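You operate a simulated robot arm through the tools that you are given. There is no shell and no other tool. Be economical: measure what you need, move in short steps, check, and stop when the job is done.

The job below is to be done with a simulated robot arm. You get a single attempt, and the scene is never put back.

TASK
Grind pepper into the saucer at the crank mill and salt it.
Fine: saucer under the chute, one turn of the crank, saucer back where it stood; two shakes of salt, shaker back. Set down upright: salt shaker.

The check looks at the end state, three seconds after you hand in, the way a careful person would. Anything else that was tipped, shoved, dropped, spilled or broken makes it a failure.

THE ROBOT
A 6-joint arm with a two-finger parallel gripper, fixed in place. Base frame: the origin is at the foot of the arm, x ahead of it, y to its left, z up; the work surface is at about z = 900. Readings come in mm, rad, newtons and seconds.
With the tool pointing down near the work surface it reaches from about 240 to 660 mm from the base axis. Its first joint turns from -1.152 to 1.152 rad. Payload 2.9 kg.
The tool frame sits at the grasp point between the pads (the TCP): z along the fingers, y along the line on which they close. The tips reach 30 mm beyond it. Largest opening 110 mm; finger width 20, thickness 10; the body of the gripper, 48 by 112 mm, starts 55 mm behind the TCP.
Orientation is told as [roll, pitch, yaw] about the base's x, y, z axes, in that order, counted from this pose: with the fingers straight down and closing along the base's y, the tool's x points along the base's -x, its y along +y and its z along -z.

THE INTERFACE
- The arm moves only by the tool drive_tool. Its argument "motion" is a list of rows, each a list of 3 entries, a list of its own where there are three numbers: the shift along the base's x, y, z in units of 50 mm (1.0 is 50 mm), then the turn, a rotation vector about the base's x, y, z in units of 6 degrees (1.0 is 6 degrees), then the gripper command, from -1 (fully open) to 1 (shut), values between in proportion. In form: [[[x, y, z], [wx, wy, wz], gripper], ...]. A call has 1 to 12 rows; each row shifts and turns the commanded pose from where the row before left it. A call with a number of a shift or a turn outside -1 to 1 is refused whole. A row lasts 0.2 s, in which the tool goes at most 50 mm and 0.15 rad; a call with a longer step from one row to the next is refused whole, and so is a gripper value outside its range. A pose out of reach is approached as far as the arm can. The call stops where the force on the tool passes 60 N (or 10 N more than at its start, if that is more) or the arm is blocked; 0.2 s more then pass. Each finger travels about 108 mm/s and halts on what it meets, pressing with about 30 N; the grip force reading is that of the motor and also rises with nothing between the fingers. The clock runs only during rows and for 0.2 s after the last one: add rows that do not move to give the fingers time. The reply holds the time, the measured pose of the TCP, the force on the tool along the base axes, the opening and the grip force, in the units named above and with some noise, with the torque about the TCP (base axes, N m) and any sound that the robot's microphone picked up.
- Cameras (640 x 400 px; columns grow to the right, rows downward): "scene" is fixed at [66.3, 424.3, 1382.9]; the picture's right is [-0.85, -0.53, 0.00], its down [-0.30, 0.49, -0.82] and it looks along [0.43, -0.70, -0.57] (base axes); focal length 222 px, centre (320, 200). "wrist" rides on the gripper at [72, 17, -103] in the tool frame; the picture's right is [-0.23, 0.97, 0.00], its down [-0.76, -0.18, -0.62] and it looks along [-0.61, -0.14, 0.78] (tool axes); focal length 222 px, centre (320, 200). There is no depth. A picture from a camera that has moved, and an enlarged one, comes with that camera's place and axes in the base frame and with its lens.
- get_image(camera): a new picture of that camera. The clock stands still meanwhile.
- enlarge(camera, box): a new picture of the part [left, top, right, bottom] of that camera's present view, enlarged. The clock stands still meanwhile.
- sign_off(): hands the job in; it is judged then, once.

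Go step by step. Nothing tells you positions but the pictures and the camera data: compare them with the known pose of the tool, close in by small moves and look again before you grip or let go. The budget is 120 turns and 84 pictures, counting those below and the enlarged ones. Unless the task says otherwise, let go and move clear before handing in, and close with one line.

The tools are called after "Request:" as a command line: name --argument value ..., lists and objects as JSON in quotes. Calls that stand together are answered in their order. drive_tool: Moves the arm, as the interface text tells. Its arguments: {"type":"object","properties":{"motion":{"type":"array"}},"required":["motion"]} The other tools are called the same way: get_image (camera) takes a picture; enlarge (camera, box) takes an enlarged picture of a part of a camera's view; sign_off () hands the job in.

At the start:

```text
t: 0.0
eef_pos: [385.6, -46.8, 1273.5]
tool_rot: [-0.001, 0.0, 0.0]
force: [-1.4, -0.4, 0.1]
wrist_torque: [-0.03, -0.01, -0.01]
width: 109.8
grasp_force: 0.1
```

scene: 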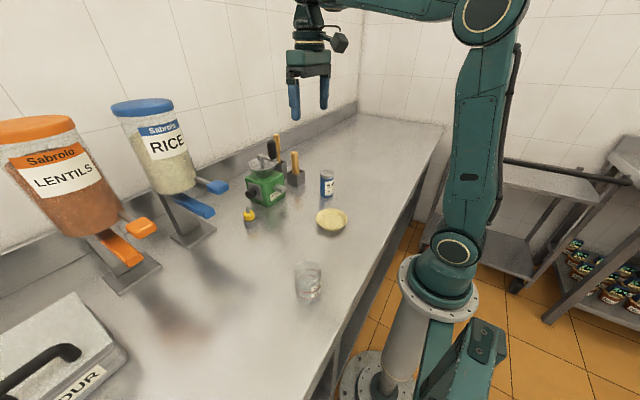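
wrist: 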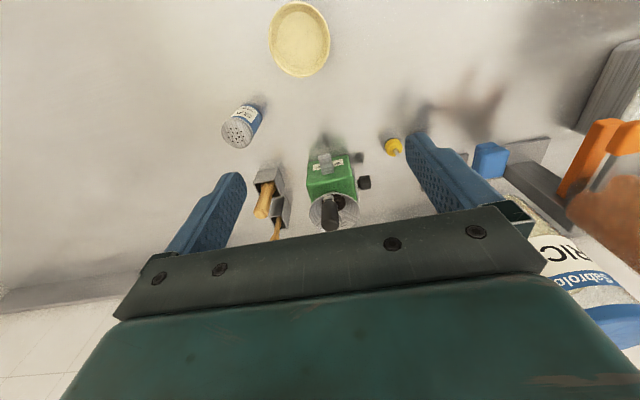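

The saucer seems to be near (334,-81), the mill near (570,-40) and the shaker near (424,-211). I'll look closer before moving anything.

Request:
enlarge --camera "scene" --box '[230, 130, 360, 240]'

Request:
enlarge --camera "wrist" --box '[200, 0, 460, 250]'

```text
3.64 times, centred on (295, 185) of scene
camera zoom: at [66.3, 424.3, 1382.9], right [-0.85, -0.53, 0.0], down [-0.3, 0.49, -0.82], along [0.43, -0.7, -0.57], focal length 809 px, centre (411, 254)
```

zoom: 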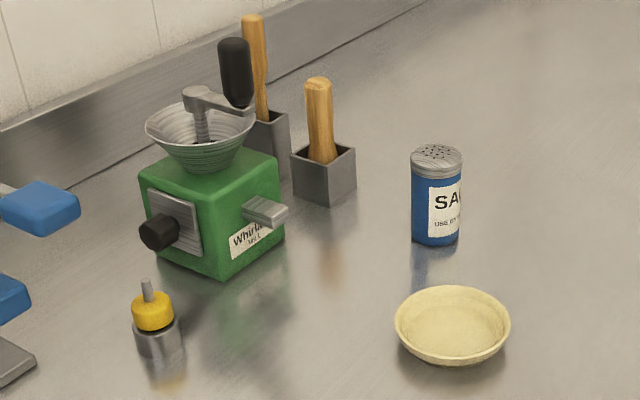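

```text
1.60 times, centred on (330, 125) of wrist
camera zoom: at [312.7, -30.8, 1375.6], right [0.23, 0.97, 0.0], down [0.76, -0.18, 0.62], along [0.61, -0.14, -0.78], focal length 355 px, centre (304, 320)
```

zoom: 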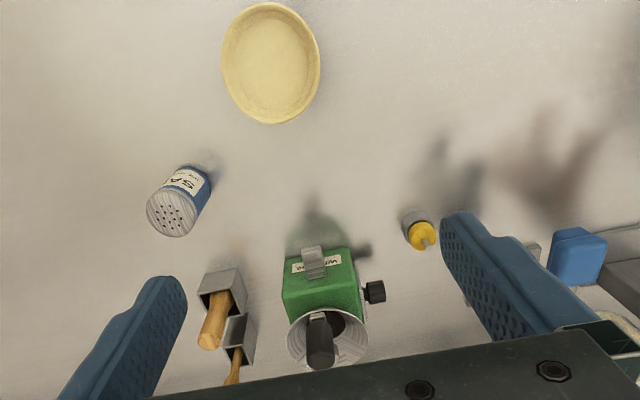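

The mill has its chute facing the arm, a crank on top and a black knob on its side. I'll bring the wrist camera closer to measure it.

Request:
drive_tool --motion '[[[-0.4, 0, -0.8], [0, 0, 0], -1], [[-0.4, 0, -0.8], [0, 0, 0], -1], [[-0.4, 0, -0.8], [0, 0, 0], -1], [[0, 0, -0.6], [0, 0, 0], -1], [[0, 0, 0], [0, 0, 0], -1]]'

Request:
get_image --camera "wrist"

```text
t: 1.2
eef_pos: [322.0, -46.6, 1121.6]
tool_rot: [-0.002, 0.0, -0.001]
force: [0.1, -0.1, 1.2]
wrist_torque: [-0.01, 0.03, 0.01]
width: 109.9
grasp_force: 0.1
```

```text
79 pictures are left
camera wrist: at [249.7, -30.3, 1224.2], right [0.23, 0.97, 0.0], down [0.76, -0.18, 0.62], along [0.61, -0.14, -0.78], focal length 222 px, centre (320, 200)
```

wrist: 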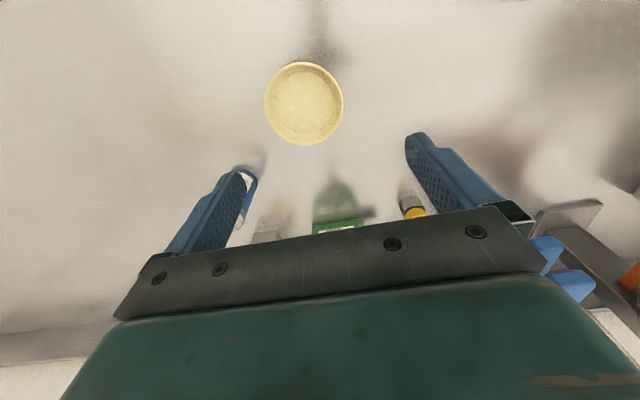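

From here the gripper hides the mill. I'll pitch the tool forward so the wrist camera sees the mill's front.

Request:
drive_tool --motion '[[[0.4, 0, 0.2], [0, -1, 0], -1], [[0.4, 0, 0], [0, -1, 0], -1], [[0.4, 0, 0], [0, -1, 0], -1], [[0.4, 0, 0], [0, -1, 0], -1], [[0.2, 0, 0], [0, -1, 0], -1], [[0, 0, 0], [0, -1, 0], -1], [[0, 0, 0], [0, -1, 0], -1], [[0, 0, 0], [0, -1, 0], -1], [[0, 0, 0], [0, 0, 0], -1]]'

Request:
get_image --camera "wrist"

```text
t: 3.2
eef_pos: [415.3, -47.7, 1132.6]
tool_rot: [0.0, -0.841, -0.001]
force: [0.2, -0.8, 0.3]
wrist_torque: [-0.01, 0.01, -0.01]
width: 110.1
grasp_force: 0.0
```

```text
78 pictures are left
camera wrist: at [290.2, -30.9, 1147.0], right [0.15, 0.97, 0.17], down [0.05, -0.18, 0.98], along [0.99, -0.14, -0.07], focal length 222 px, centre (320, 200)
```

wrist: 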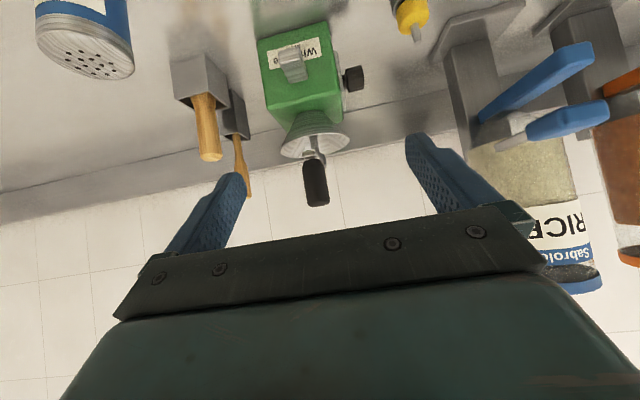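

The mill is in clear view now, though upside down. I'll enlarge it.

Request:
enlarge --camera "wrist" --box '[220, 10, 400, 220]'

Request:
enlarge --camera "scene" --box '[240, 130, 300, 210]'

```text
1.90 times, centred on (310, 115) of wrist
camera zoom: at [290.2, -30.9, 1147.0], right [0.15, 0.97, 0.17], down [0.05, -0.18, 0.98], along [0.99, -0.14, -0.07], focal length 423 px, centre (339, 362)
```

zoom: 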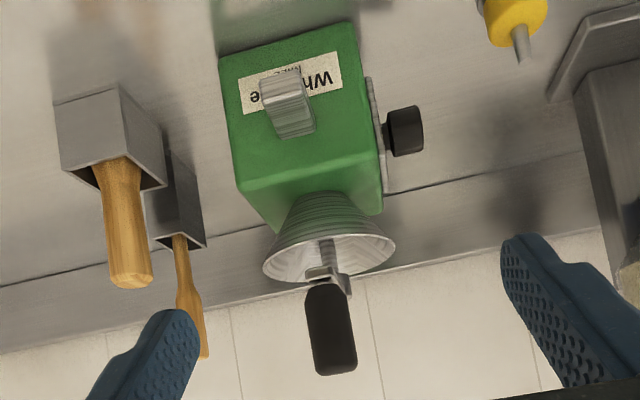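

```text
5.00 times, centred on (270, 170) of scene
camera zoom: at [66.2, 424.3, 1382.9], right [-0.85, -0.53, 0.0], down [-0.3, 0.49, -0.82], along [0.43, -0.7, -0.57], focal length 1112 px, centre (570, 350)
```

zoom: 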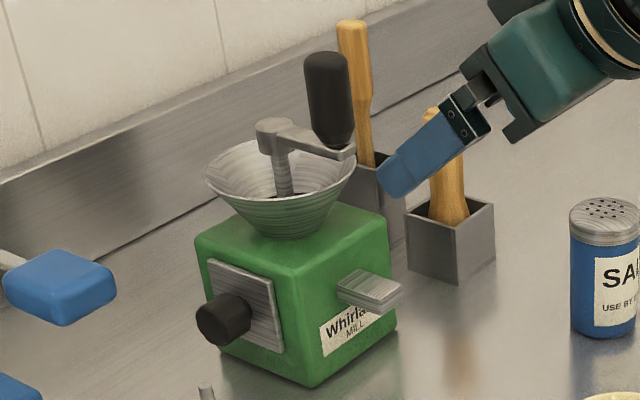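

Triangulated positions: mill body x 566 and beyond, y -118..-21, top at about z=1000. The chute tip is near (520,-68,960), the crank axis near (612,-69), and the knob near (553,-71,1108). Next I go upright above the saucer's +y rim with the fingers part closed.

Request:
drive_tool --motion '[[[-0.3, 0.1, 0], [0, 1, 0], 0.2], [[-0.3, 0.1, 0], [0, 1, 0], 0.2], [[-0.3, 0.1, 0], [0, 1, 0], 0.2], [[-0.3, 0.1, -0.2], [0, 1, 0], 0.2], [[-0.3, 0.1, -0.4], [0, 1, 0], 0.2], [[-0.26, 0.12, -0.4], [0, 1, 0], 0.2], [[0, 0, -0.4], [0, 1, 0], 0.2], [[0, 0, -0.4], [0, 1, 0], 0.2], [[0, 0, 0], [0, 0, 0], 0.2]]'

Request:
get_image --camera "wrist"

Request:
enlarge --camera "scene" --box '[280, 150, 380, 240]'

```text
t: 5.2
eef_pos: [327.2, -16.3, 1044.8]
tool_rot: [-0.001, 0.002, -0.001]
force: [-0.8, -0.7, 0.3]
wrist_torque: [-0.04, 0.01, 0.01]
width: 44.3
grasp_force: 0.1
```

```text
75 pictures are left
camera wrist: at [255.2, -0.7, 1147.5], right [0.23, 0.97, 0.0], down [0.76, -0.18, 0.62], along [0.61, -0.14, -0.78], focal length 222 px, centre (320, 200)
```

wrist: 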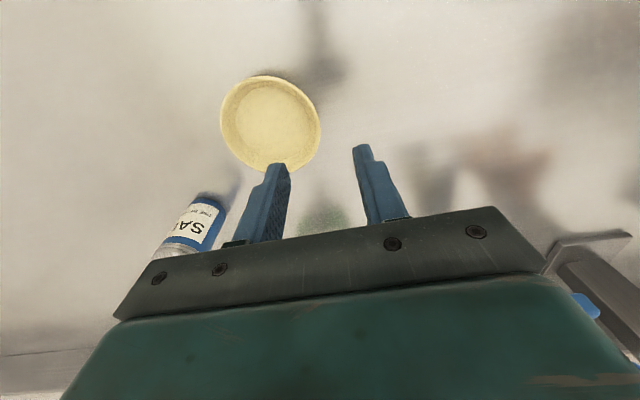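

```text
4.44 times, centred on (330, 195) of scene
camera zoom: at [66.3, 424.3, 1382.9], right [-0.85, -0.53, 0.0], down [-0.3, 0.49, -0.82], along [0.43, -0.7, -0.57], focal length 989 px, centre (276, 222)
```

zoom: 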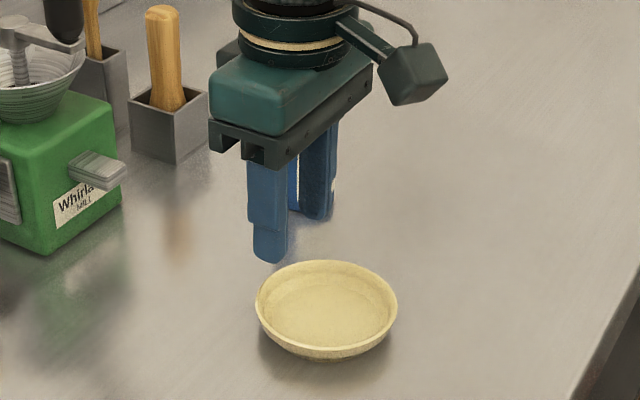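

The saucer rim centre is about (325,-67) with radius about 51, so the tool is above its +y rim. I'll lower it and look before gripping.

Request:
drive_tool --motion '[[[-0.04, 0, -0.7], [0, 0, 0], 0.2], [[0, 0, -0.7], [0, 0, 0], 0.2], [[0, 0, -0.5], [0, 0, 0], 0.2], [[0, 0, 0], [0, 0, 0], 0.2]]'

Request:
get_image --camera "wrist"

Request:
enlarge --camera "scene" --box '[280, 150, 380, 240]'

```text
t: 6.2
eef_pos: [325.7, -15.8, 947.5]
tool_rot: [-0.002, 0.001, 0.001]
force: [0.5, 0.1, 0.3]
wrist_torque: [-0.01, -0.01, 0.0]
width: 44.1
grasp_force: 0.1
```

```text
73 pictures are left
camera wrist: at [252.8, 0.4, 1051.2], right [0.23, 0.97, 0.0], down [0.76, -0.18, 0.62], along [0.61, -0.14, -0.78], focal length 222 px, centre (320, 200)
```

wrist: 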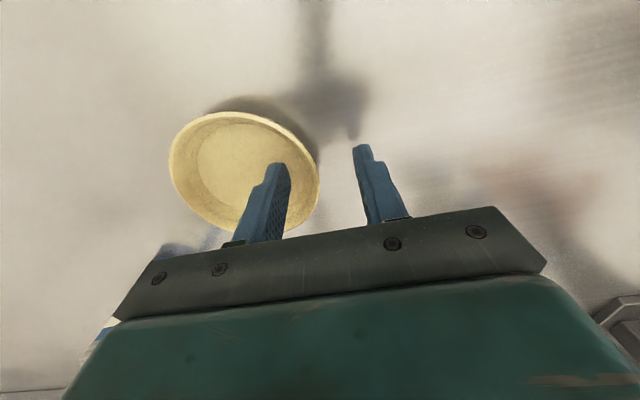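

```text
4.44 times, centred on (330, 195) of scene
camera zoom: at [66.3, 424.3, 1382.9], right [-0.85, -0.53, 0.0], down [-0.3, 0.49, -0.82], along [0.43, -0.7, -0.57], focal length 989 px, centre (276, 222)
```

zoom: 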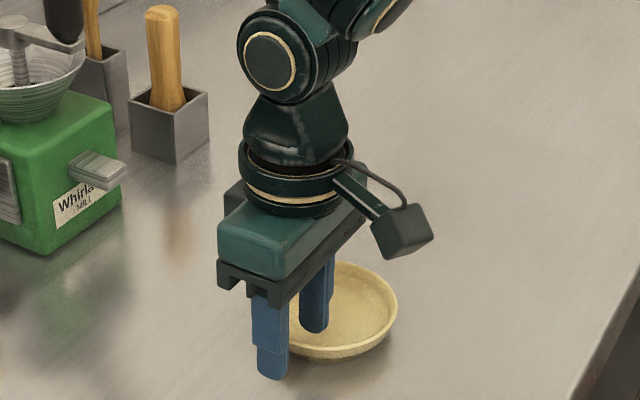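

The fingers straddle the rim. I'll go 6 mm lower and close.

Request:
drive_tool --motion '[[[0, 0, -0.12], [0, 0, 0], 0.2], [[0, 0, 0], [0, 0, 0], 0.6], [[0, 0, 0], [0, 0, 0], 0.8], [[0, 0, 0], [0, 0, 0], 1], [[0, 0, 0], [0, 0, 0], 1], [[0, 0, 0], [0, 0, 0], 1]]'

Request:
get_image --camera "wrist"

Request:
enlarge --camera "scene" --box '[280, 150, 380, 240]'

```text
t: 7.6
eef_pos: [326.5, -14.0, 943.9]
tool_rot: [-0.002, -0.001, 0.0]
force: [2.0, 0.1, 3.7]
wrist_torque: [-0.32, -0.04, 0.15]
width: 10.6
grasp_force: 30.1
```

```text
71 pictures are left
camera wrist: at [252.5, 1.2, 1045.6], right [0.23, 0.97, 0.0], down [0.76, -0.18, 0.62], along [0.61, -0.14, -0.78], focal length 222 px, centre (320, 200)
```

wrist: 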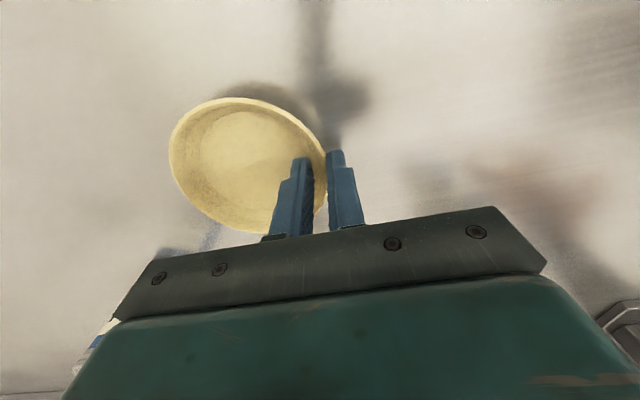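

```text
4.44 times, centred on (330, 195) of scene
camera zoom: at [66.3, 424.3, 1382.9], right [-0.85, -0.53, 0.0], down [-0.3, 0.49, -0.82], along [0.43, -0.7, -0.57], focal length 989 px, centre (276, 222)
```

zoom: 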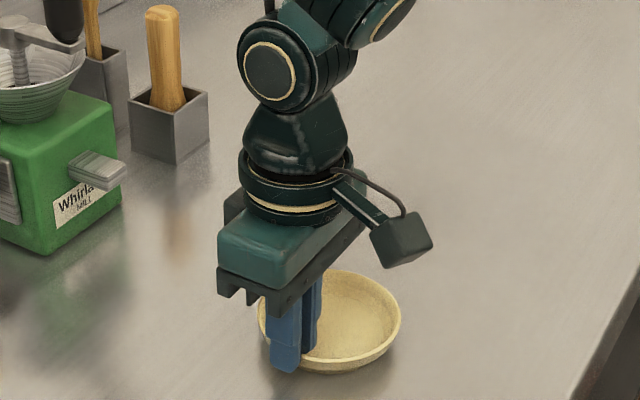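

The rim is held at a width of 10.6 mm, and the saucer shifted slightly towards +y. I'll lift it about 10 mm and check the hold and tilt.

Request:
drive_tool --motion '[[[0, 0, 0.1], [0, 0, 0], 1], [[0, 0, 0.1], [0, 0, 0], 1], [[0, 0, 0], [0, 0, 0], 1]]'

Request:
get_image --camera "wrist"

Request:
enlarge --camera "scene" --box '[290, 180, 370, 240]'

```text
t: 8.4
eef_pos: [325.8, -15.1, 951.6]
tool_rot: [0.0, -0.001, 0.001]
force: [-0.4, -1.0, 2.6]
wrist_torque: [-0.27, 0.01, -0.03]
width: 9.2
grasp_force: 29.7
```

```text
69 pictures are left
camera wrist: at [252.5, 1.5, 1054.9], right [0.23, 0.97, 0.0], down [0.76, -0.18, 0.62], along [0.61, -0.14, -0.78], focal length 222 px, centre (320, 200)
```

wrist: 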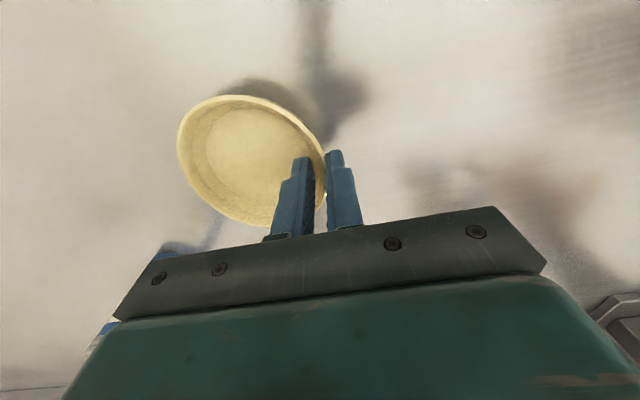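

```text
6.67 times, centred on (330, 210) of scene
camera zoom: at [66.2, 424.3, 1382.9], right [-0.85, -0.53, 0.0], down [-0.3, 0.49, -0.82], along [0.43, -0.7, -0.57], focal length 1483 px, centre (253, 133)
```

zoom: 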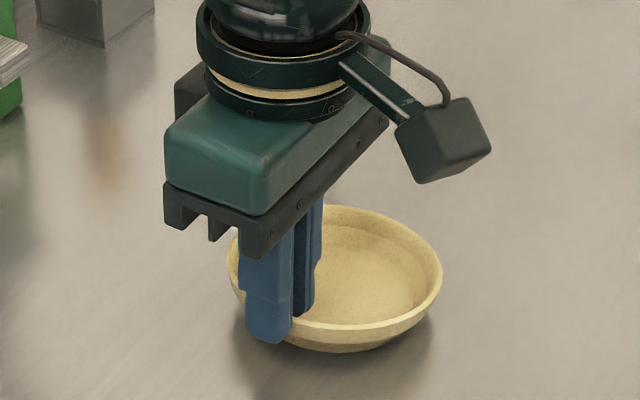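

The saucer is held but droops on its far (-y) side. I'll roll the tool about -x to level it and lift a little more.

Request:
drive_tool --motion '[[[0, 0, 0.2], [-1, 0, 0], 1], [[0, 0, 0.2], [-1, 0, 0], 1], [[0, 0, 0], [0, 0, 0], 1]]'

Request:
get_image --camera "wrist"

Request:
enlarge --camera "scene" --box '[290, 180, 370, 240]'

```text
t: 9.2
eef_pos: [324.9, -14.7, 970.9]
tool_rot: [-0.21, 0.0, 0.001]
force: [0.4, 0.9, -1.3]
wrist_torque: [0.09, 0.03, 0.02]
width: 6.6
grasp_force: 30.7
```

```text
67 pictures are left
camera wrist: at [253.1, 22.9, 1068.5], right [0.23, 0.95, -0.2], down [0.76, -0.04, 0.65], along [0.61, -0.3, -0.73], focal length 222 px, centre (320, 200)
```

wrist: 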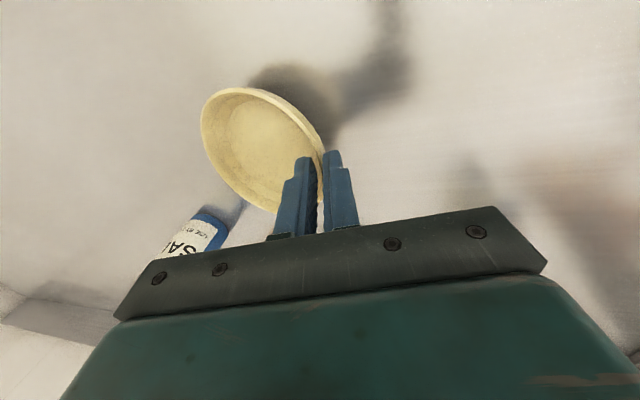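

```text
6.67 times, centred on (330, 210) of scene
camera zoom: at [66.3, 424.3, 1382.9], right [-0.85, -0.53, 0.0], down [-0.3, 0.49, -0.82], along [0.43, -0.7, -0.57], focal length 1483 px, centre (253, 133)
```

zoom: 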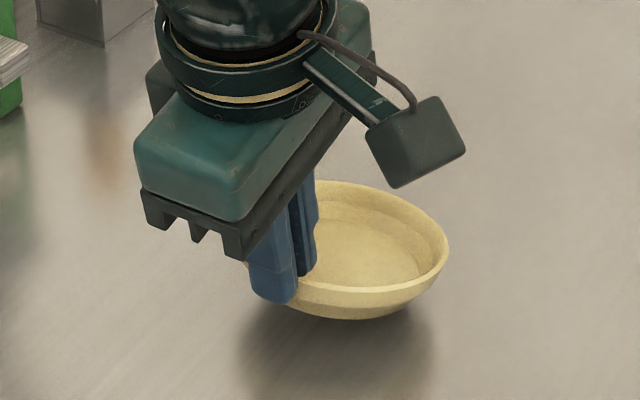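

It still droops a bit as the wall settles against the pads. I'll roll another 12°.

Request:
drive_tool --motion '[[[0, 0, 0], [-1, 0, 0], 1], [[0, 0, 0], [-1, 0, 0], 1], [[0, 0, 0], [0, 0, 0], 1]]'

Request:
get_image --camera "wrist"

Request:
enlarge --camera "scene" --box '[290, 180, 370, 240]'

```text
t: 10.0
eef_pos: [325.1, -16.6, 972.1]
tool_rot: [-0.421, 0.001, 0.001]
force: [0.4, 0.1, -1.5]
wrist_torque: [0.07, 0.0, -0.03]
width: 6.7
grasp_force: 29.5
```

```text
65 pictures are left
camera wrist: at [253.4, 41.0, 1058.4], right [0.23, 0.89, -0.4], down [0.76, 0.09, 0.64], along [0.61, -0.45, -0.66], focal length 222 px, centre (320, 200)
```

wrist: 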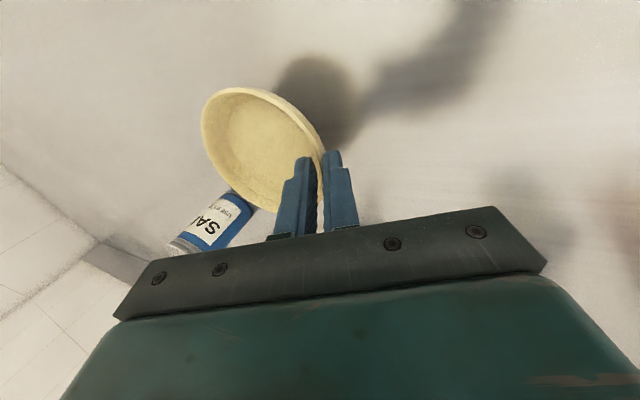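

```text
6.67 times, centred on (330, 210) of scene
camera zoom: at [66.3, 424.3, 1382.9], right [-0.85, -0.53, 0.0], down [-0.3, 0.49, -0.82], along [0.43, -0.7, -0.57], focal length 1483 px, centre (253, 133)
```

zoom: 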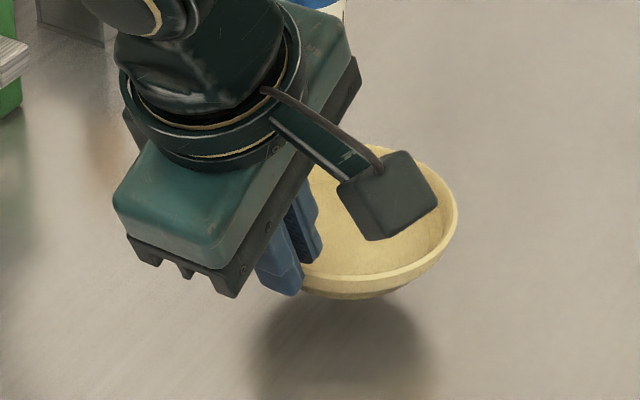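

The saucer is level now, with its centre at about y = TCP - 59. I'll carry it towards the mill in short steps, staying low enough to pass under the chute.

Request:
drive_tool --motion '[[[0.5, 0.04, -0.1], [0, 0, 0], 1], [[0.5, 0.04, -0.1], [0, 0, 0], 1], [[0.5, 0.04, -0.1], [0, 0, 0], 1], [[0.5, 0.04, -0.1], [0, 0, 0], 1], [[0, 0, 0], [0, 0, 0], 1]]'

Request:
get_image --camera "wrist"

Request:
enlarge --camera "scene" --box '[240, 140, 360, 240]'

```text
t: 11.2
eef_pos: [426.5, -7.8, 952.1]
tool_rot: [-0.42, -0.001, 0.0]
force: [-0.1, -0.3, -1.2]
wrist_torque: [0.11, -0.02, 0.01]
width: 6.2
grasp_force: 29.9
```

```text
63 pictures are left
camera wrist: at [354.1, 49.4, 1038.4], right [0.23, 0.89, -0.4], down [0.76, 0.09, 0.64], along [0.61, -0.45, -0.66], focal length 222 px, centre (320, 200)
```

wrist: 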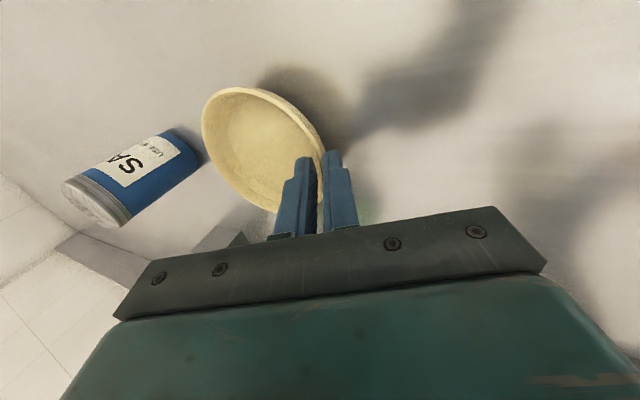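

```text
4.00 times, centred on (300, 190) of scene
camera zoom: at [66.3, 424.3, 1382.9], right [-0.85, -0.53, 0.0], down [-0.3, 0.49, -0.82], along [0.43, -0.7, -0.57], focal length 890 px, centre (400, 240)
```

zoom: 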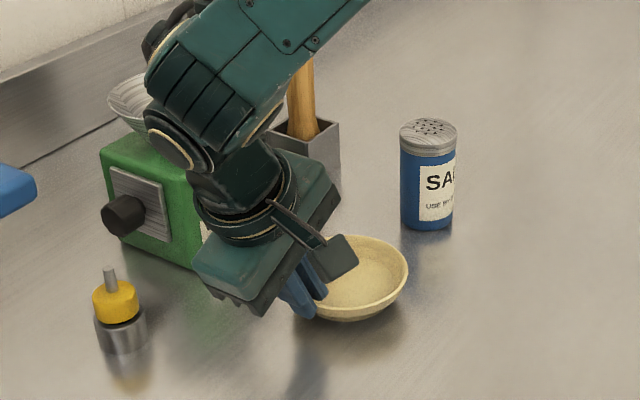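

The carry is going fine and the path ahead is clear. I'll lower slightly and slide under the chute, watching the force.

Request:
drive_tool --motion '[[[0.4, 0, -0.12], [0, 0, 0], 1], [[0.4, 0, 0], [0, 0, 0], 1], [[0.3, 0, 0], [0, 0, 0], 1], [[0, 0, 0], [0, 0, 0], 1]]'

Request:
get_image --camera "wrist"

Request:
enlarge --camera "scene" --box '[230, 140, 350, 240]'

```text
t: 12.2
eef_pos: [479.7, -7.3, 944.9]
tool_rot: [-0.422, 0.0, 0.0]
force: [-0.2, 0.4, -1.6]
wrist_torque: [0.07, -0.02, 0.02]
width: 6.1
grasp_force: 30.1
```

```text
61 pictures are left
camera wrist: at [408.2, 48.3, 1032.0], right [0.23, 0.89, -0.4], down [0.76, 0.09, 0.64], along [0.61, -0.45, -0.66], focal length 222 px, centre (320, 200)
```

wrist: 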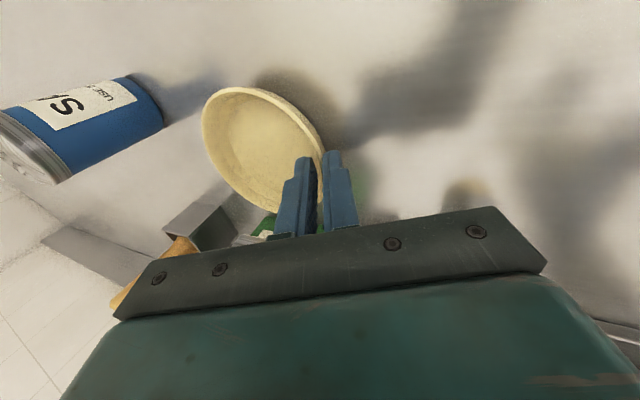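

```text
4.00 times, centred on (290, 190) of scene
camera zoom: at [66.3, 424.3, 1382.9], right [-0.85, -0.53, 0.0], down [-0.3, 0.49, -0.82], along [0.43, -0.7, -0.57], focal length 890 px, centre (440, 240)
```

zoom: 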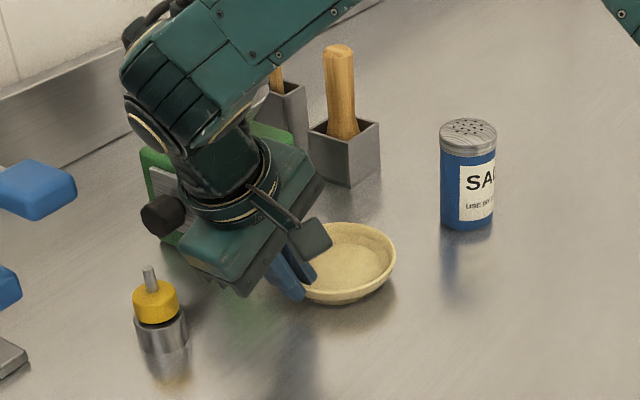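

The chute tip reads near z=962 again, well above the rim. I'll advance the last 28 mm.

Request:
drive_tool --motion '[[[0.28, 0, 0], [0, 0, 0], 1], [[0.28, 0, 0], [0, 0, 0], 1], [[0, 0, 0], [0, 0, 0], 1]]'

Request:
get_image --camera "wrist"

Request:
enlarge --camera "scene" --box '[230, 140, 350, 240]'

```text
t: 13.0
eef_pos: [508.4, -8.4, 945.4]
tool_rot: [-0.421, 0.0, 0.0]
force: [0.4, 0.4, -1.5]
wrist_torque: [0.13, 0.02, -0.01]
width: 6.2
grasp_force: 29.8
```

```text
59 pictures are left
camera wrist: at [436.6, 48.7, 1032.5], right [0.23, 0.89, -0.4], down [0.76, 0.09, 0.64], along [0.61, -0.45, -0.66], focal length 222 px, centre (320, 200)
```

wrist: 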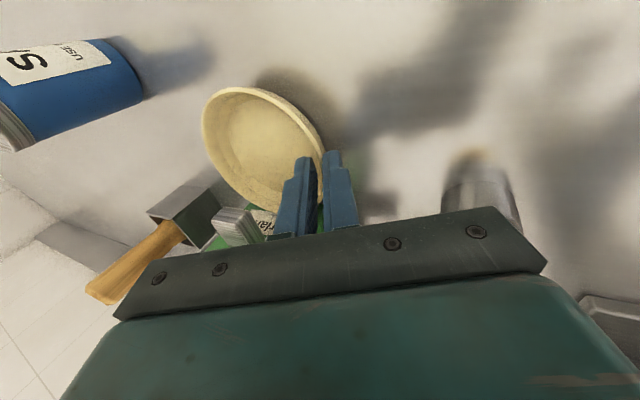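

```text
4.00 times, centred on (290, 190) of scene
camera zoom: at [66.3, 424.3, 1382.9], right [-0.85, -0.53, 0.0], down [-0.3, 0.49, -0.82], along [0.43, -0.7, -0.57], focal length 890 px, centre (440, 240)
```

zoom: 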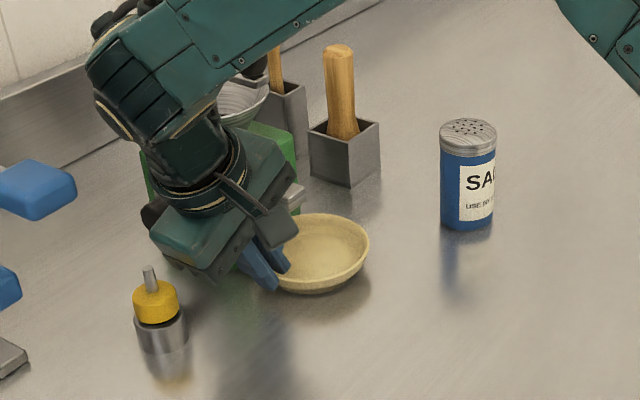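

The saucer centre is now under the chute tip. I'll lower it gently until it touches.

Request:
drive_tool --motion '[[[0, 0, -0.06], [0, 0, 0], 1], [[0, 0, 0], [0, 0, 0], 1]]'

```text
t: 13.6
eef_pos: [510.2, -7.1, 943.9]
tool_rot: [-0.42, 0.001, 0.001]
force: [-0.9, 2.5, 2.7]
wrist_torque: [0.04, 0.17, -0.06]
width: 6.0
grasp_force: 30.0
```

It has touched down. I'll open partway and rise straight up.

Request:
drive_tool --motion '[[[0, 0, 0], [0, 0, 0], 0.5], [[0, 0, 0], [0, 0, 0], 0.5], [[0, 0, 0.2], [0, 0, 0], 0.5], [[0, 0, 0.4], [0, 0, 0], 0.5], [[0, 0, 0.6], [0, 0, 0], 0.5], [[0, 0, 0], [0, 0, 0], 0.5]]'

Request:
get_image --camera "wrist"

Request:
enlarge --camera "scene" --box '[230, 140, 350, 240]'

```text
t: 15.0
eef_pos: [505.4, -8.5, 1003.9]
tool_rot: [-0.419, -0.001, 0.0]
force: [0.2, -0.4, 0.0]
wrist_torque: [-0.01, -0.01, 0.03]
width: 27.4
grasp_force: 0.1
```

```text
57 pictures are left
camera wrist: at [433.9, 48.1, 1090.0], right [0.23, 0.89, -0.4], down [0.76, 0.09, 0.64], along [0.61, -0.45, -0.66], focal length 222 px, centre (320, 200)
```

wrist: 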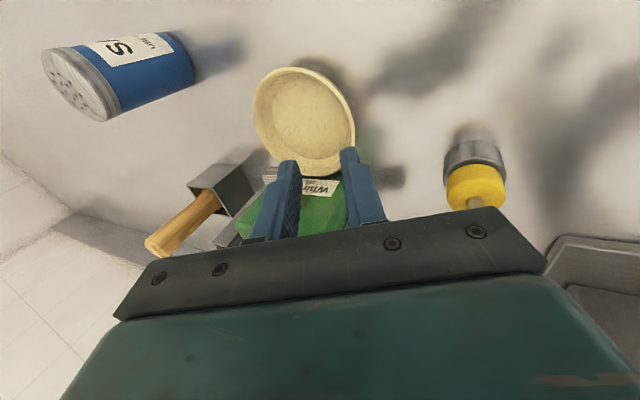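

```text
4.00 times, centred on (290, 190) of scene
camera zoom: at [66.2, 424.3, 1382.9], right [-0.85, -0.53, 0.0], down [-0.3, 0.49, -0.82], along [0.43, -0.7, -0.57], focal length 890 px, centre (440, 240)
```

zoom: 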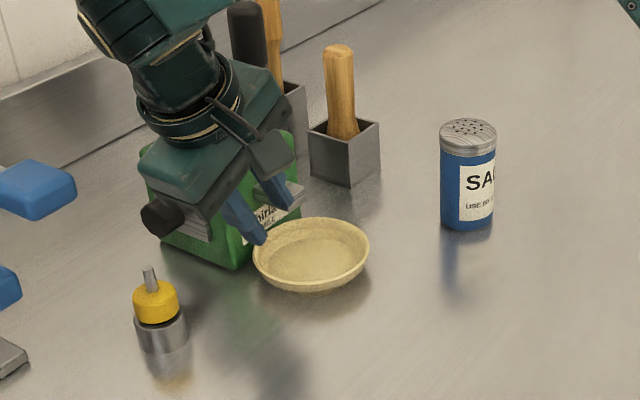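

The saucer stands under the chute. I'll back off, rise and straighten up so I can see the crank.

Request:
drive_tool --motion '[[[-0.6, 0, 0.4], [0, 0, 0], 0.3], [[-0.6, 0, 0.8], [1, 0, 0], 0.3], [[-0.6, 0, 0.8], [1, 0, 0], 0.3], [[-0.2, 0, 0.8], [1, 0, 0], 0.3], [[0, 0, 0.8], [1, 0, 0], 0.3], [[0, 0, 0.6], [0, 0, 0], 0.0], [[0, 0, 0.4], [0, 0, 0], 0.0], [[0, 0, 0], [0, 0, 0], 0.0]]'

Request:
get_image --camera "scene"

Request:
enlarge --camera "scene" --box '[230, 120, 310, 220]'

Request:
get_image --camera "wrist"

```text
t: 16.8
eef_pos: [407.2, -6.5, 1232.2]
tool_rot: [-0.003, 0.0, -0.001]
force: [0.5, 0.6, -0.3]
wrist_torque: [0.0, 0.04, 0.0]
width: 54.9
grasp_force: 0.0
```

```text
55 pictures are left
```

scene: 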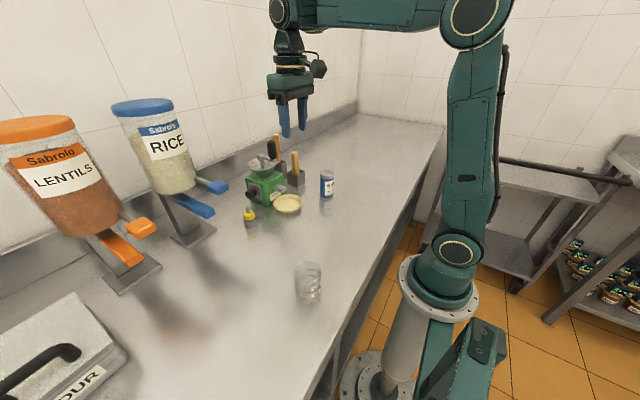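

```text
4.00 times, centred on (270, 170) of scene
camera zoom: at [66.2, 424.3, 1382.9], right [-0.85, -0.53, 0.0], down [-0.3, 0.49, -0.82], along [0.43, -0.7, -0.57], focal length 890 px, centre (520, 320)
```

zoom: 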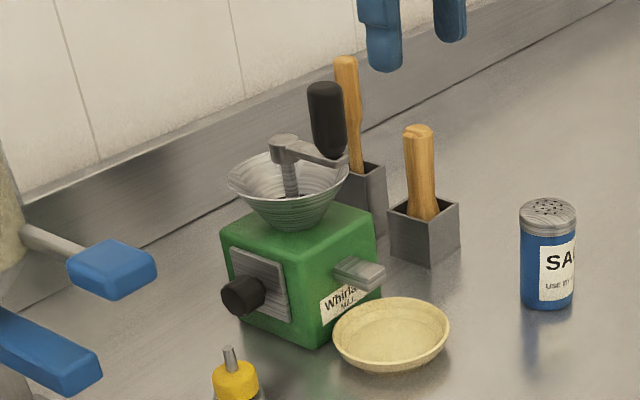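

```text
53 pictures are left
camera wrist: at [334.3, 9.8, 1335.5], right [0.23, 0.97, 0.0], down [0.76, -0.18, 0.62], along [0.61, -0.14, -0.78], focal length 222 px, centre (320, 200)
```

wrist: 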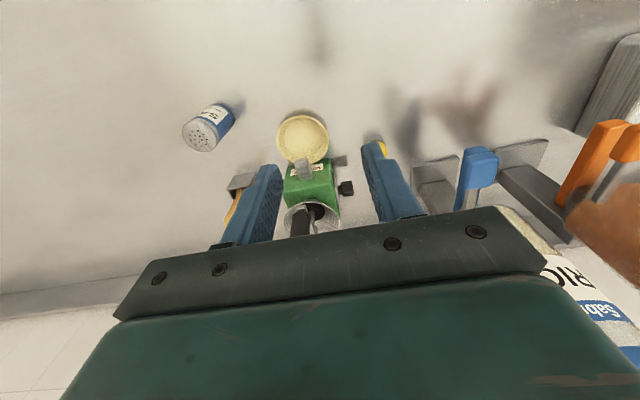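

The saucer sits well under the chute. I'll move above the mill to measure the crank from overhead.

Request:
drive_tool --motion '[[[0.9, -0.3, 0.1], [0, 0, 0], -0.4], [[0.9, -0.3, 0.1], [0, 0, 0], -0.4], [[0.9, -0.3, 0.1], [0, 0, 0], -0.4], [[0.9, -0.3, 0.1], [0, 0, 0], -0.4], [[0.2, -0.05, 0.1], [0, 0, 0], -0.4], [[0, 0, 0], [0, 0, 0], -0.4]]'

Request:
get_image --camera "wrist"

```text
t: 17.8
eef_pos: [557.2, -59.9, 1203.8]
tool_rot: [0.012, 0.112, -0.001]
force: [11.4, -1.3, -20.3]
wrist_torque: [0.05, 0.07, 0.02]
width: 76.9
grasp_force: 0.0
out of reach, approached as far as the arm can: row 4
stopped in row 4: the force on the tool passed its limit at 104 N (the readings are from after the stop); the commanded pose is now the measured one
```

```text
52 pictures are left
camera wrist: at [496.3, -45.4, 1313.9], right [0.23, 0.97, -0.01], down [0.83, -0.19, 0.53], along [0.51, -0.13, -0.85], focal length 222 px, centre (320, 200)
```

wrist: 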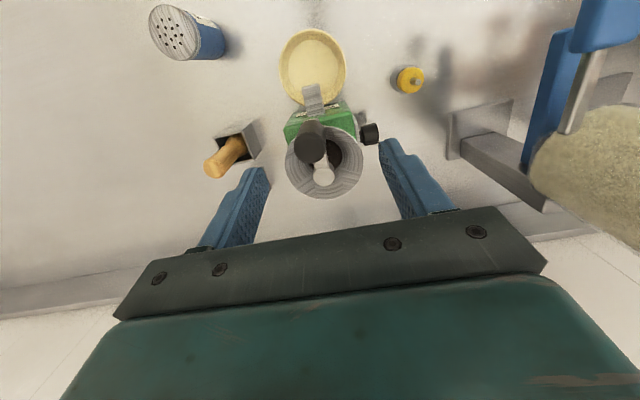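

The arm hit its reach limit there. The view is still useful, so I'll enlarge it and check that nothing in the scene was disturbed.

Request:
enlarge --camera "wrist" --box '[270, 80, 390, 210]'

Request:
get_image --camera "scene"

```text
3.08 times, centred on (330, 145) of wrist
camera zoom: at [496.3, -45.4, 1313.9], right [0.23, 0.97, -0.01], down [0.83, -0.19, 0.53], along [0.51, -0.13, -0.85], focal length 684 px, centre (289, 369)
```

zoom: 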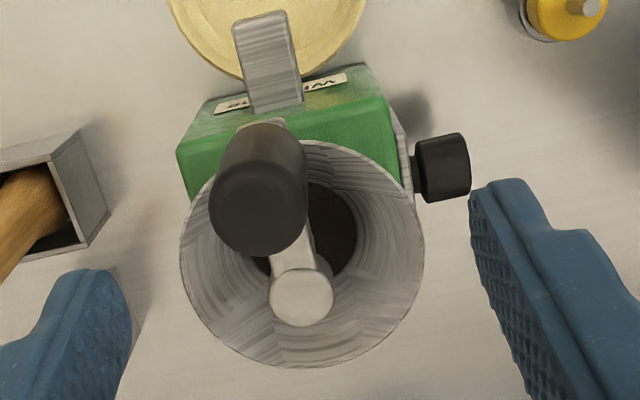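

```text
50 pictures are left
```

scene: 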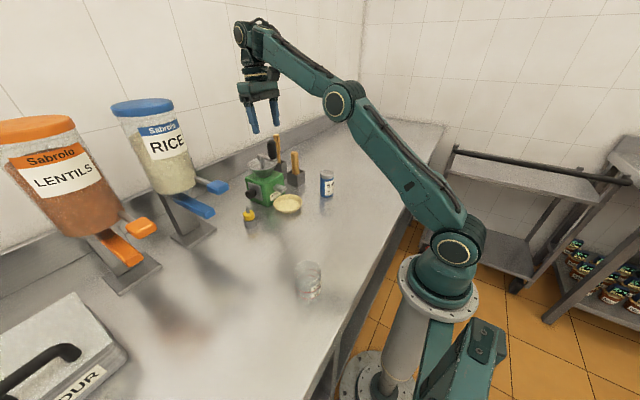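

Nothing was disturbed. Crank axis is about (606,-68.5), knob axis (550.5,-68), knob z about 1082-1136, radius 13. Upright I can't reach the far side, so I'll grip the knob with the tool pitched about 45° forward. First I back off and pitch.

Request:
drive_tool --motion '[[[-0.5, 0, 0], [-0.1, -0.95, 0], -0.3], [[-0.5, 0, 0], [0, -0.95, 0], -0.3], [[-0.5, -0.08, 0], [0, -0.95, 0], -0.3], [[-0.3, -0.08, 0], [0, -0.95, 0], -0.3], [[0, 0, 0], [0, -0.95, 0], -0.3], [[0, 0, 0], [0, -0.95, 0], -0.3], [[0, 0, -0.4], [0, -0.95, 0], -0.3], [[0, 0, -0.4], [0, -0.95, 0], -0.3], [[0, 0, -0.7], [0, -0.95, 0], -0.3], [[0, 0, 0], [0, 0, 0], -0.3]]'

Request:
get_image --camera "wrist"

```text
t: 20.0
eef_pos: [466.8, -66.6, 1124.2]
tool_rot: [0.005, -0.777, -0.007]
force: [0.0, 0.1, 0.1]
wrist_torque: [0.0, 0.01, 0.03]
width: 71.4
grasp_force: 0.1
```

```text
49 pictures are left
camera wrist: at [341.5, -51.4, 1146.6], right [0.16, 0.97, 0.16], down [0.1, -0.18, 0.98], along [0.98, -0.14, -0.13], focal length 222 px, centre (320, 200)
```

wrist: 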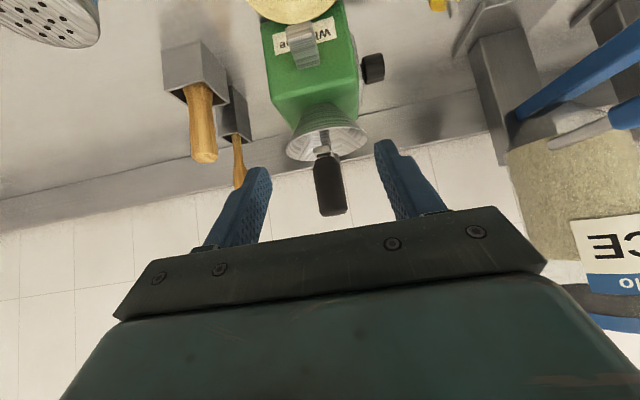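

The knob is between the fingers, at about y=-69.5. I'll advance to it and look before closing.

Request:
drive_tool --motion '[[[0.5, -0.02, -0.06], [0, 0, 0], -0.3], [[0.5, -0.02, 0], [0, 0, 0], -0.3], [[0.4, 0, 0], [0, 0, 0], -0.3], [[0.26, 0, 0], [0, 0, 0], -0.3], [[0, 0, 0], [0, 0, 0], -0.3]]'

Request:
get_image --camera "wrist"

Request:
enlarge --camera "scene" --box '[210, 80, 310, 220]'

```text
t: 21.2
eef_pos: [549.1, -69.7, 1123.5]
tool_rot: [0.006, -0.776, -0.004]
force: [-0.5, 0.1, -0.4]
wrist_torque: [0.04, -0.01, -0.01]
width: 71.5
grasp_force: 0.1
```

```text
48 pictures are left
camera wrist: at [425.1, -53.7, 1146.3], right [0.16, 0.97, 0.16], down [0.11, -0.18, 0.98], along [0.98, -0.14, -0.13], focal length 222 px, centre (320, 200)
```

wrist: 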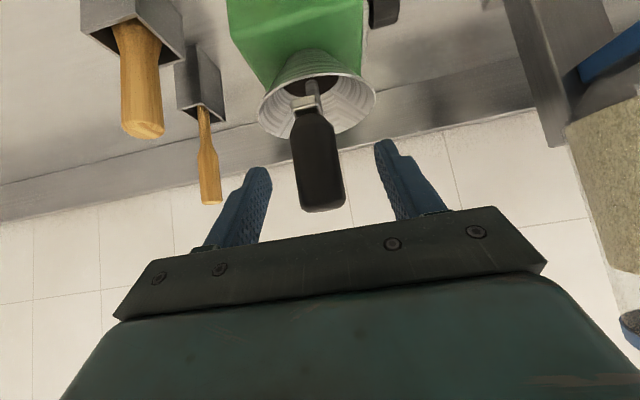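

```text
2.86 times, centred on (260, 150) of scene
camera zoom: at [66.3, 424.3, 1382.9], right [-0.85, -0.53, 0.0], down [-0.3, 0.49, -0.82], along [0.43, -0.7, -0.57], focal length 636 px, centre (491, 343)
```

zoom: 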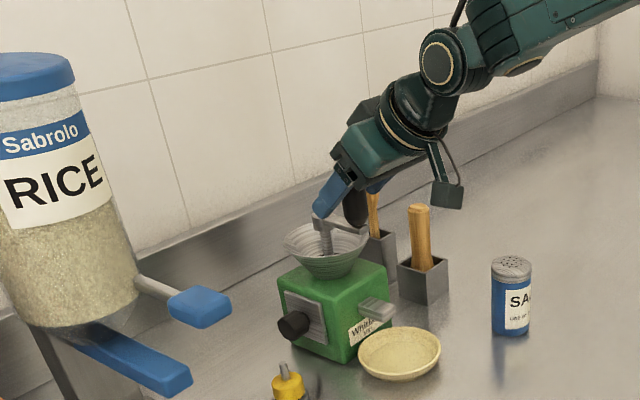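

The knob is centred between the pads. Closing on it.

Request:
drive_tool --motion '[[[0, 0, 0], [0, 0, 0], 0.3], [[0, 0, 0], [0, 0, 0], 1], [[0, 0, 0], [0, 0, 0], 1], [[0, 0, 0], [0, 0, 0], 1]]'

Request:
get_image --camera "wrist"

```text
t: 22.2
eef_pos: [549.4, -69.9, 1124.1]
tool_rot: [0.005, -0.777, -0.004]
force: [1.4, 0.5, -1.0]
wrist_torque: [-0.81, -0.02, -0.03]
width: 27.4
grasp_force: 45.3
```

```text
46 pictures are left
camera wrist: at [425.0, -53.8, 1146.2], right [0.16, 0.97, 0.16], down [0.11, -0.18, 0.98], along [0.98, -0.14, -0.13], focal length 222 px, centre (320, 200)
```

wrist: 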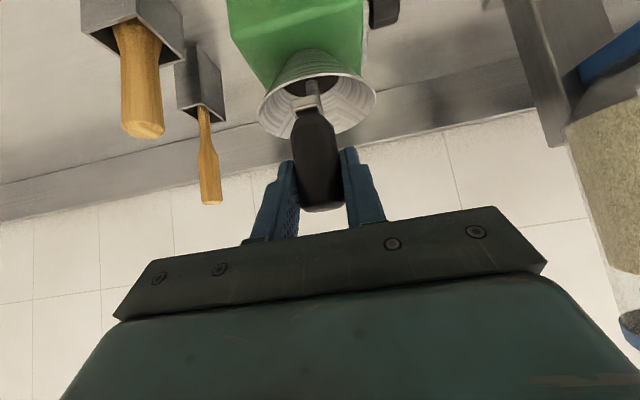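

The knob is held. I'll start turning clockwise as seen from above, first 30° in two small steps, and watch the forces and sound.

Request:
drive_tool --motion '[[[0.038, 0.29, 0], [0, 0, 0], 1], [[0.112, 0.27, 0], [0, 0, 0], 1], [[0, 0, 0], [0, 0, 0], 1]]'

Request:
get_image --camera "wrist"

```text
t: 23.0
eef_pos: [555.6, -42.3, 1124.4]
tool_rot: [0.004, -0.779, -0.007]
force: [15.2, -10.4, -5.6]
wrist_torque: [-0.81, 0.49, -0.06]
width: 27.1
grasp_force: 45.1
```

```text
45 pictures are left
camera wrist: at [431.7, -27.0, 1146.2], right [0.17, 0.97, 0.16], down [0.1, -0.18, 0.98], along [0.98, -0.15, -0.13], focal length 222 px, centre (320, 200)
```

wrist: 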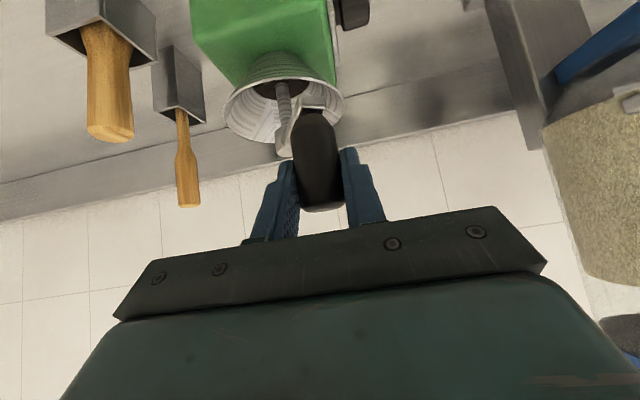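

The crank turns. The inward pull suggests a radius nearer 53, so I'll use an axis at about (602.5,-69.5) and go on to 90°.

Request:
drive_tool --motion '[[[0.17, 0.2, 0], [0, 0, 0], 1], [[0.22, 0.168, 0], [0, 0, 0], 1], [[0, 0, 0], [0, 0, 0], 1]]'

```text
t: 23.8
eef_pos: [574.4, -23.9, 1122.8]
tool_rot: [0.004, -0.776, -0.005]
force: [1.6, -3.7, 1.3]
wrist_torque: [-0.74, 0.29, -0.01]
width: 27.5
grasp_force: 45.1
```

Forces are low, so the fit is good. Continuing round the left side.

Request:
drive_tool --motion '[[[0.256, 0.106, 0], [0, 0, 0], 1], [[0.274, 0.036, 0], [0, 0, 0], 1], [[0, 0, 0], [0, 0, 0], 1]]'

Request:
get_image --camera "wrist"

```text
t: 24.6
eef_pos: [601.4, -14.7, 1123.7]
tool_rot: [0.004, -0.772, -0.004]
force: [-0.5, 4.5, -8.2]
wrist_torque: [-0.69, -0.18, 0.04]
width: 27.4
grasp_force: 44.5
```

```text
44 pictures are left
camera wrist: at [477.4, 0.7, 1146.8], right [0.16, 0.97, 0.16], down [0.11, -0.18, 0.98], along [0.98, -0.14, -0.14], focal length 222 px, centre (320, 200)
```

wrist: 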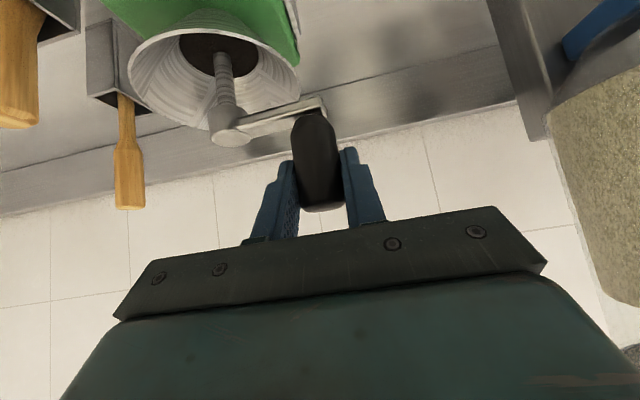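

A quarter is done with low forces. Continuing.

Request:
drive_tool --motion '[[[0.274, -0.036, 0], [0, 0, 0], 1], [[0.256, -0.106, 0], [0, 0, 0], 1], [[0, 0, 0], [0, 0, 0], 1]]'

Request:
drive_tool --motion '[[[0.22, -0.168, 0], [0, 0, 0], 1], [[0.168, -0.22, 0], [0, 0, 0], 1], [[0, 0, 0], [0, 0, 0], 1]]'

```text
t: 25.4
eef_pos: [628.6, -21.3, 1123.9]
tool_rot: [0.005, -0.777, -0.001]
force: [6.7, 15.0, -7.8]
wrist_torque: [-0.67, 0.6, 0.08]
width: 27.1
grasp_force: 45.2
```

```text
t: 26.2
eef_pos: [650.1, -40.0, 1124.1]
tool_rot: [0.005, -0.779, -0.003]
force: [24.5, 16.8, -14.3]
wrist_torque: [-0.69, -0.14, 0.06]
width: 27.2
grasp_force: 45.0
```

The outward pull refines the axis to about (605,-70) with R about 55. I'll correct for that and continue past the far side.

Request:
drive_tool --motion '[[[0.14, -0.22, 0], [0, 0, 0], 1], [[0.06, -0.222, 0], [0, 0, 0], 1], [[0, 0, 0], [0, 0, 0], 1]]'

Request:
get_image --camera "wrist"

```text
t: 27.0
eef_pos: [658.4, -67.6, 1123.4]
tool_rot: [0.004, -0.778, -0.008]
force: [28.7, -0.2, -17.0]
wrist_torque: [-0.89, -0.55, 0.0]
width: 27.2
grasp_force: 45.5
```

```text
43 pictures are left
camera wrist: at [534.8, -50.7, 1146.6], right [0.17, 0.97, 0.16], down [0.11, -0.18, 0.98], along [0.98, -0.15, -0.13], focal length 222 px, centre (320, 200)
```

wrist: 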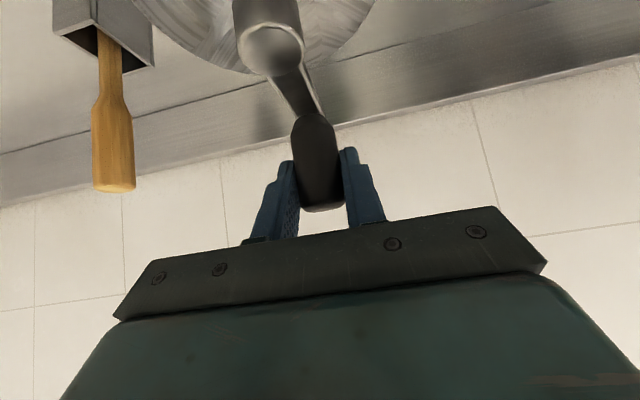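

Just past half a turn. Continuing towards the right side.

Request:
drive_tool --motion '[[[0.03, -0.26, 0], [0, 0, 0], 1], [[-0.07, -0.28, 0], [0, 0, 0], 1], [[0, 0, 0], [0, 0, 0], 1]]'

Request:
drive_tool --motion '[[[-0.19, -0.26, 0], [0, 0, 0], 1], [[-0.2, -0.2, 0], [0, 0, 0], 1], [[0, 0, 0], [0, 0, 0], 1]]'

```text
t: 27.8
eef_pos: [653.9, -92.7, 1123.5]
tool_rot: [0.007, -0.771, -0.004]
force: [-18.0, 6.4, -10.0]
wrist_torque: [-0.74, 0.67, 0.05]
width: 27.1
grasp_force: 45.1
```

```text
t: 28.6
eef_pos: [633.8, -115.2, 1124.0]
tool_rot: [0.006, -0.774, -0.004]
force: [-6.8, 10.8, -18.7]
wrist_torque: [-0.76, -0.28, 0.08]
width: 27.1
grasp_force: 44.8
```

Forces are moderate. Continuing.

Request:
drive_tool --motion '[[[-0.29, -0.13, 0], [0, 0, 0], 1], [[-0.285, -0.03, 0], [0, 0, 0], 1], [[0, 0, 0], [0, 0, 0], 1]]'

Request:
drive_tool --motion '[[[-0.28, 0.05, 0], [0, 0, 0], 1], [[-0.25, 0.12, 0], [0, 0, 0], 1], [[0, 0, 0], [0, 0, 0], 1]]'

Request:
get_image --camera "wrist"

```text
t: 29.4
eef_pos: [606.3, -124.3, 1123.3]
tool_rot: [0.005, -0.774, -0.007]
force: [-0.7, 1.2, -16.9]
wrist_torque: [-0.7, 0.47, 0.0]
width: 26.9
grasp_force: 44.8
```

```text
t: 30.2
eef_pos: [579.4, -119.9, 1125.2]
tool_rot: [0.001, -0.775, -0.013]
force: [-12.1, -23.9, -14.1]
wrist_torque: [-0.6, -0.37, -0.17]
width: 27.2
grasp_force: 45.6
```

```text
42 pictures are left
camera wrist: at [456.1, -101.7, 1146.9], right [0.18, 0.97, 0.16], down [0.1, -0.18, 0.98], along [0.98, -0.16, -0.13], focal length 222 px, centre (320, 200)
```

wrist: 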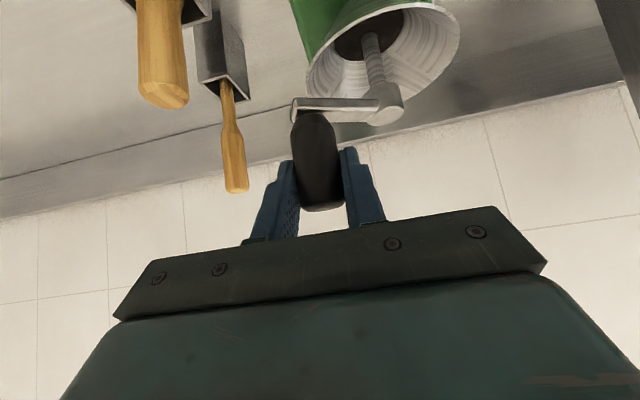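

Three-quarters done. I'll correct for the outward pull and go on.

Request:
drive_tool --motion '[[[-0.236, 0.04, 0], [0, 0, 0], 1], [[-0.18, 0.19, 0], [0, 0, 0], 1], [[0, 0, 0], [0, 0, 0], 1]]'

```text
t: 31.0
eef_pos: [560.4, -102.7, 1124.5]
tool_rot: [0.005, -0.775, -0.007]
force: [-15.2, -11.0, -12.5]
wrist_torque: [-0.85, 0.03, -0.07]
width: 27.4
grasp_force: 45.3
```

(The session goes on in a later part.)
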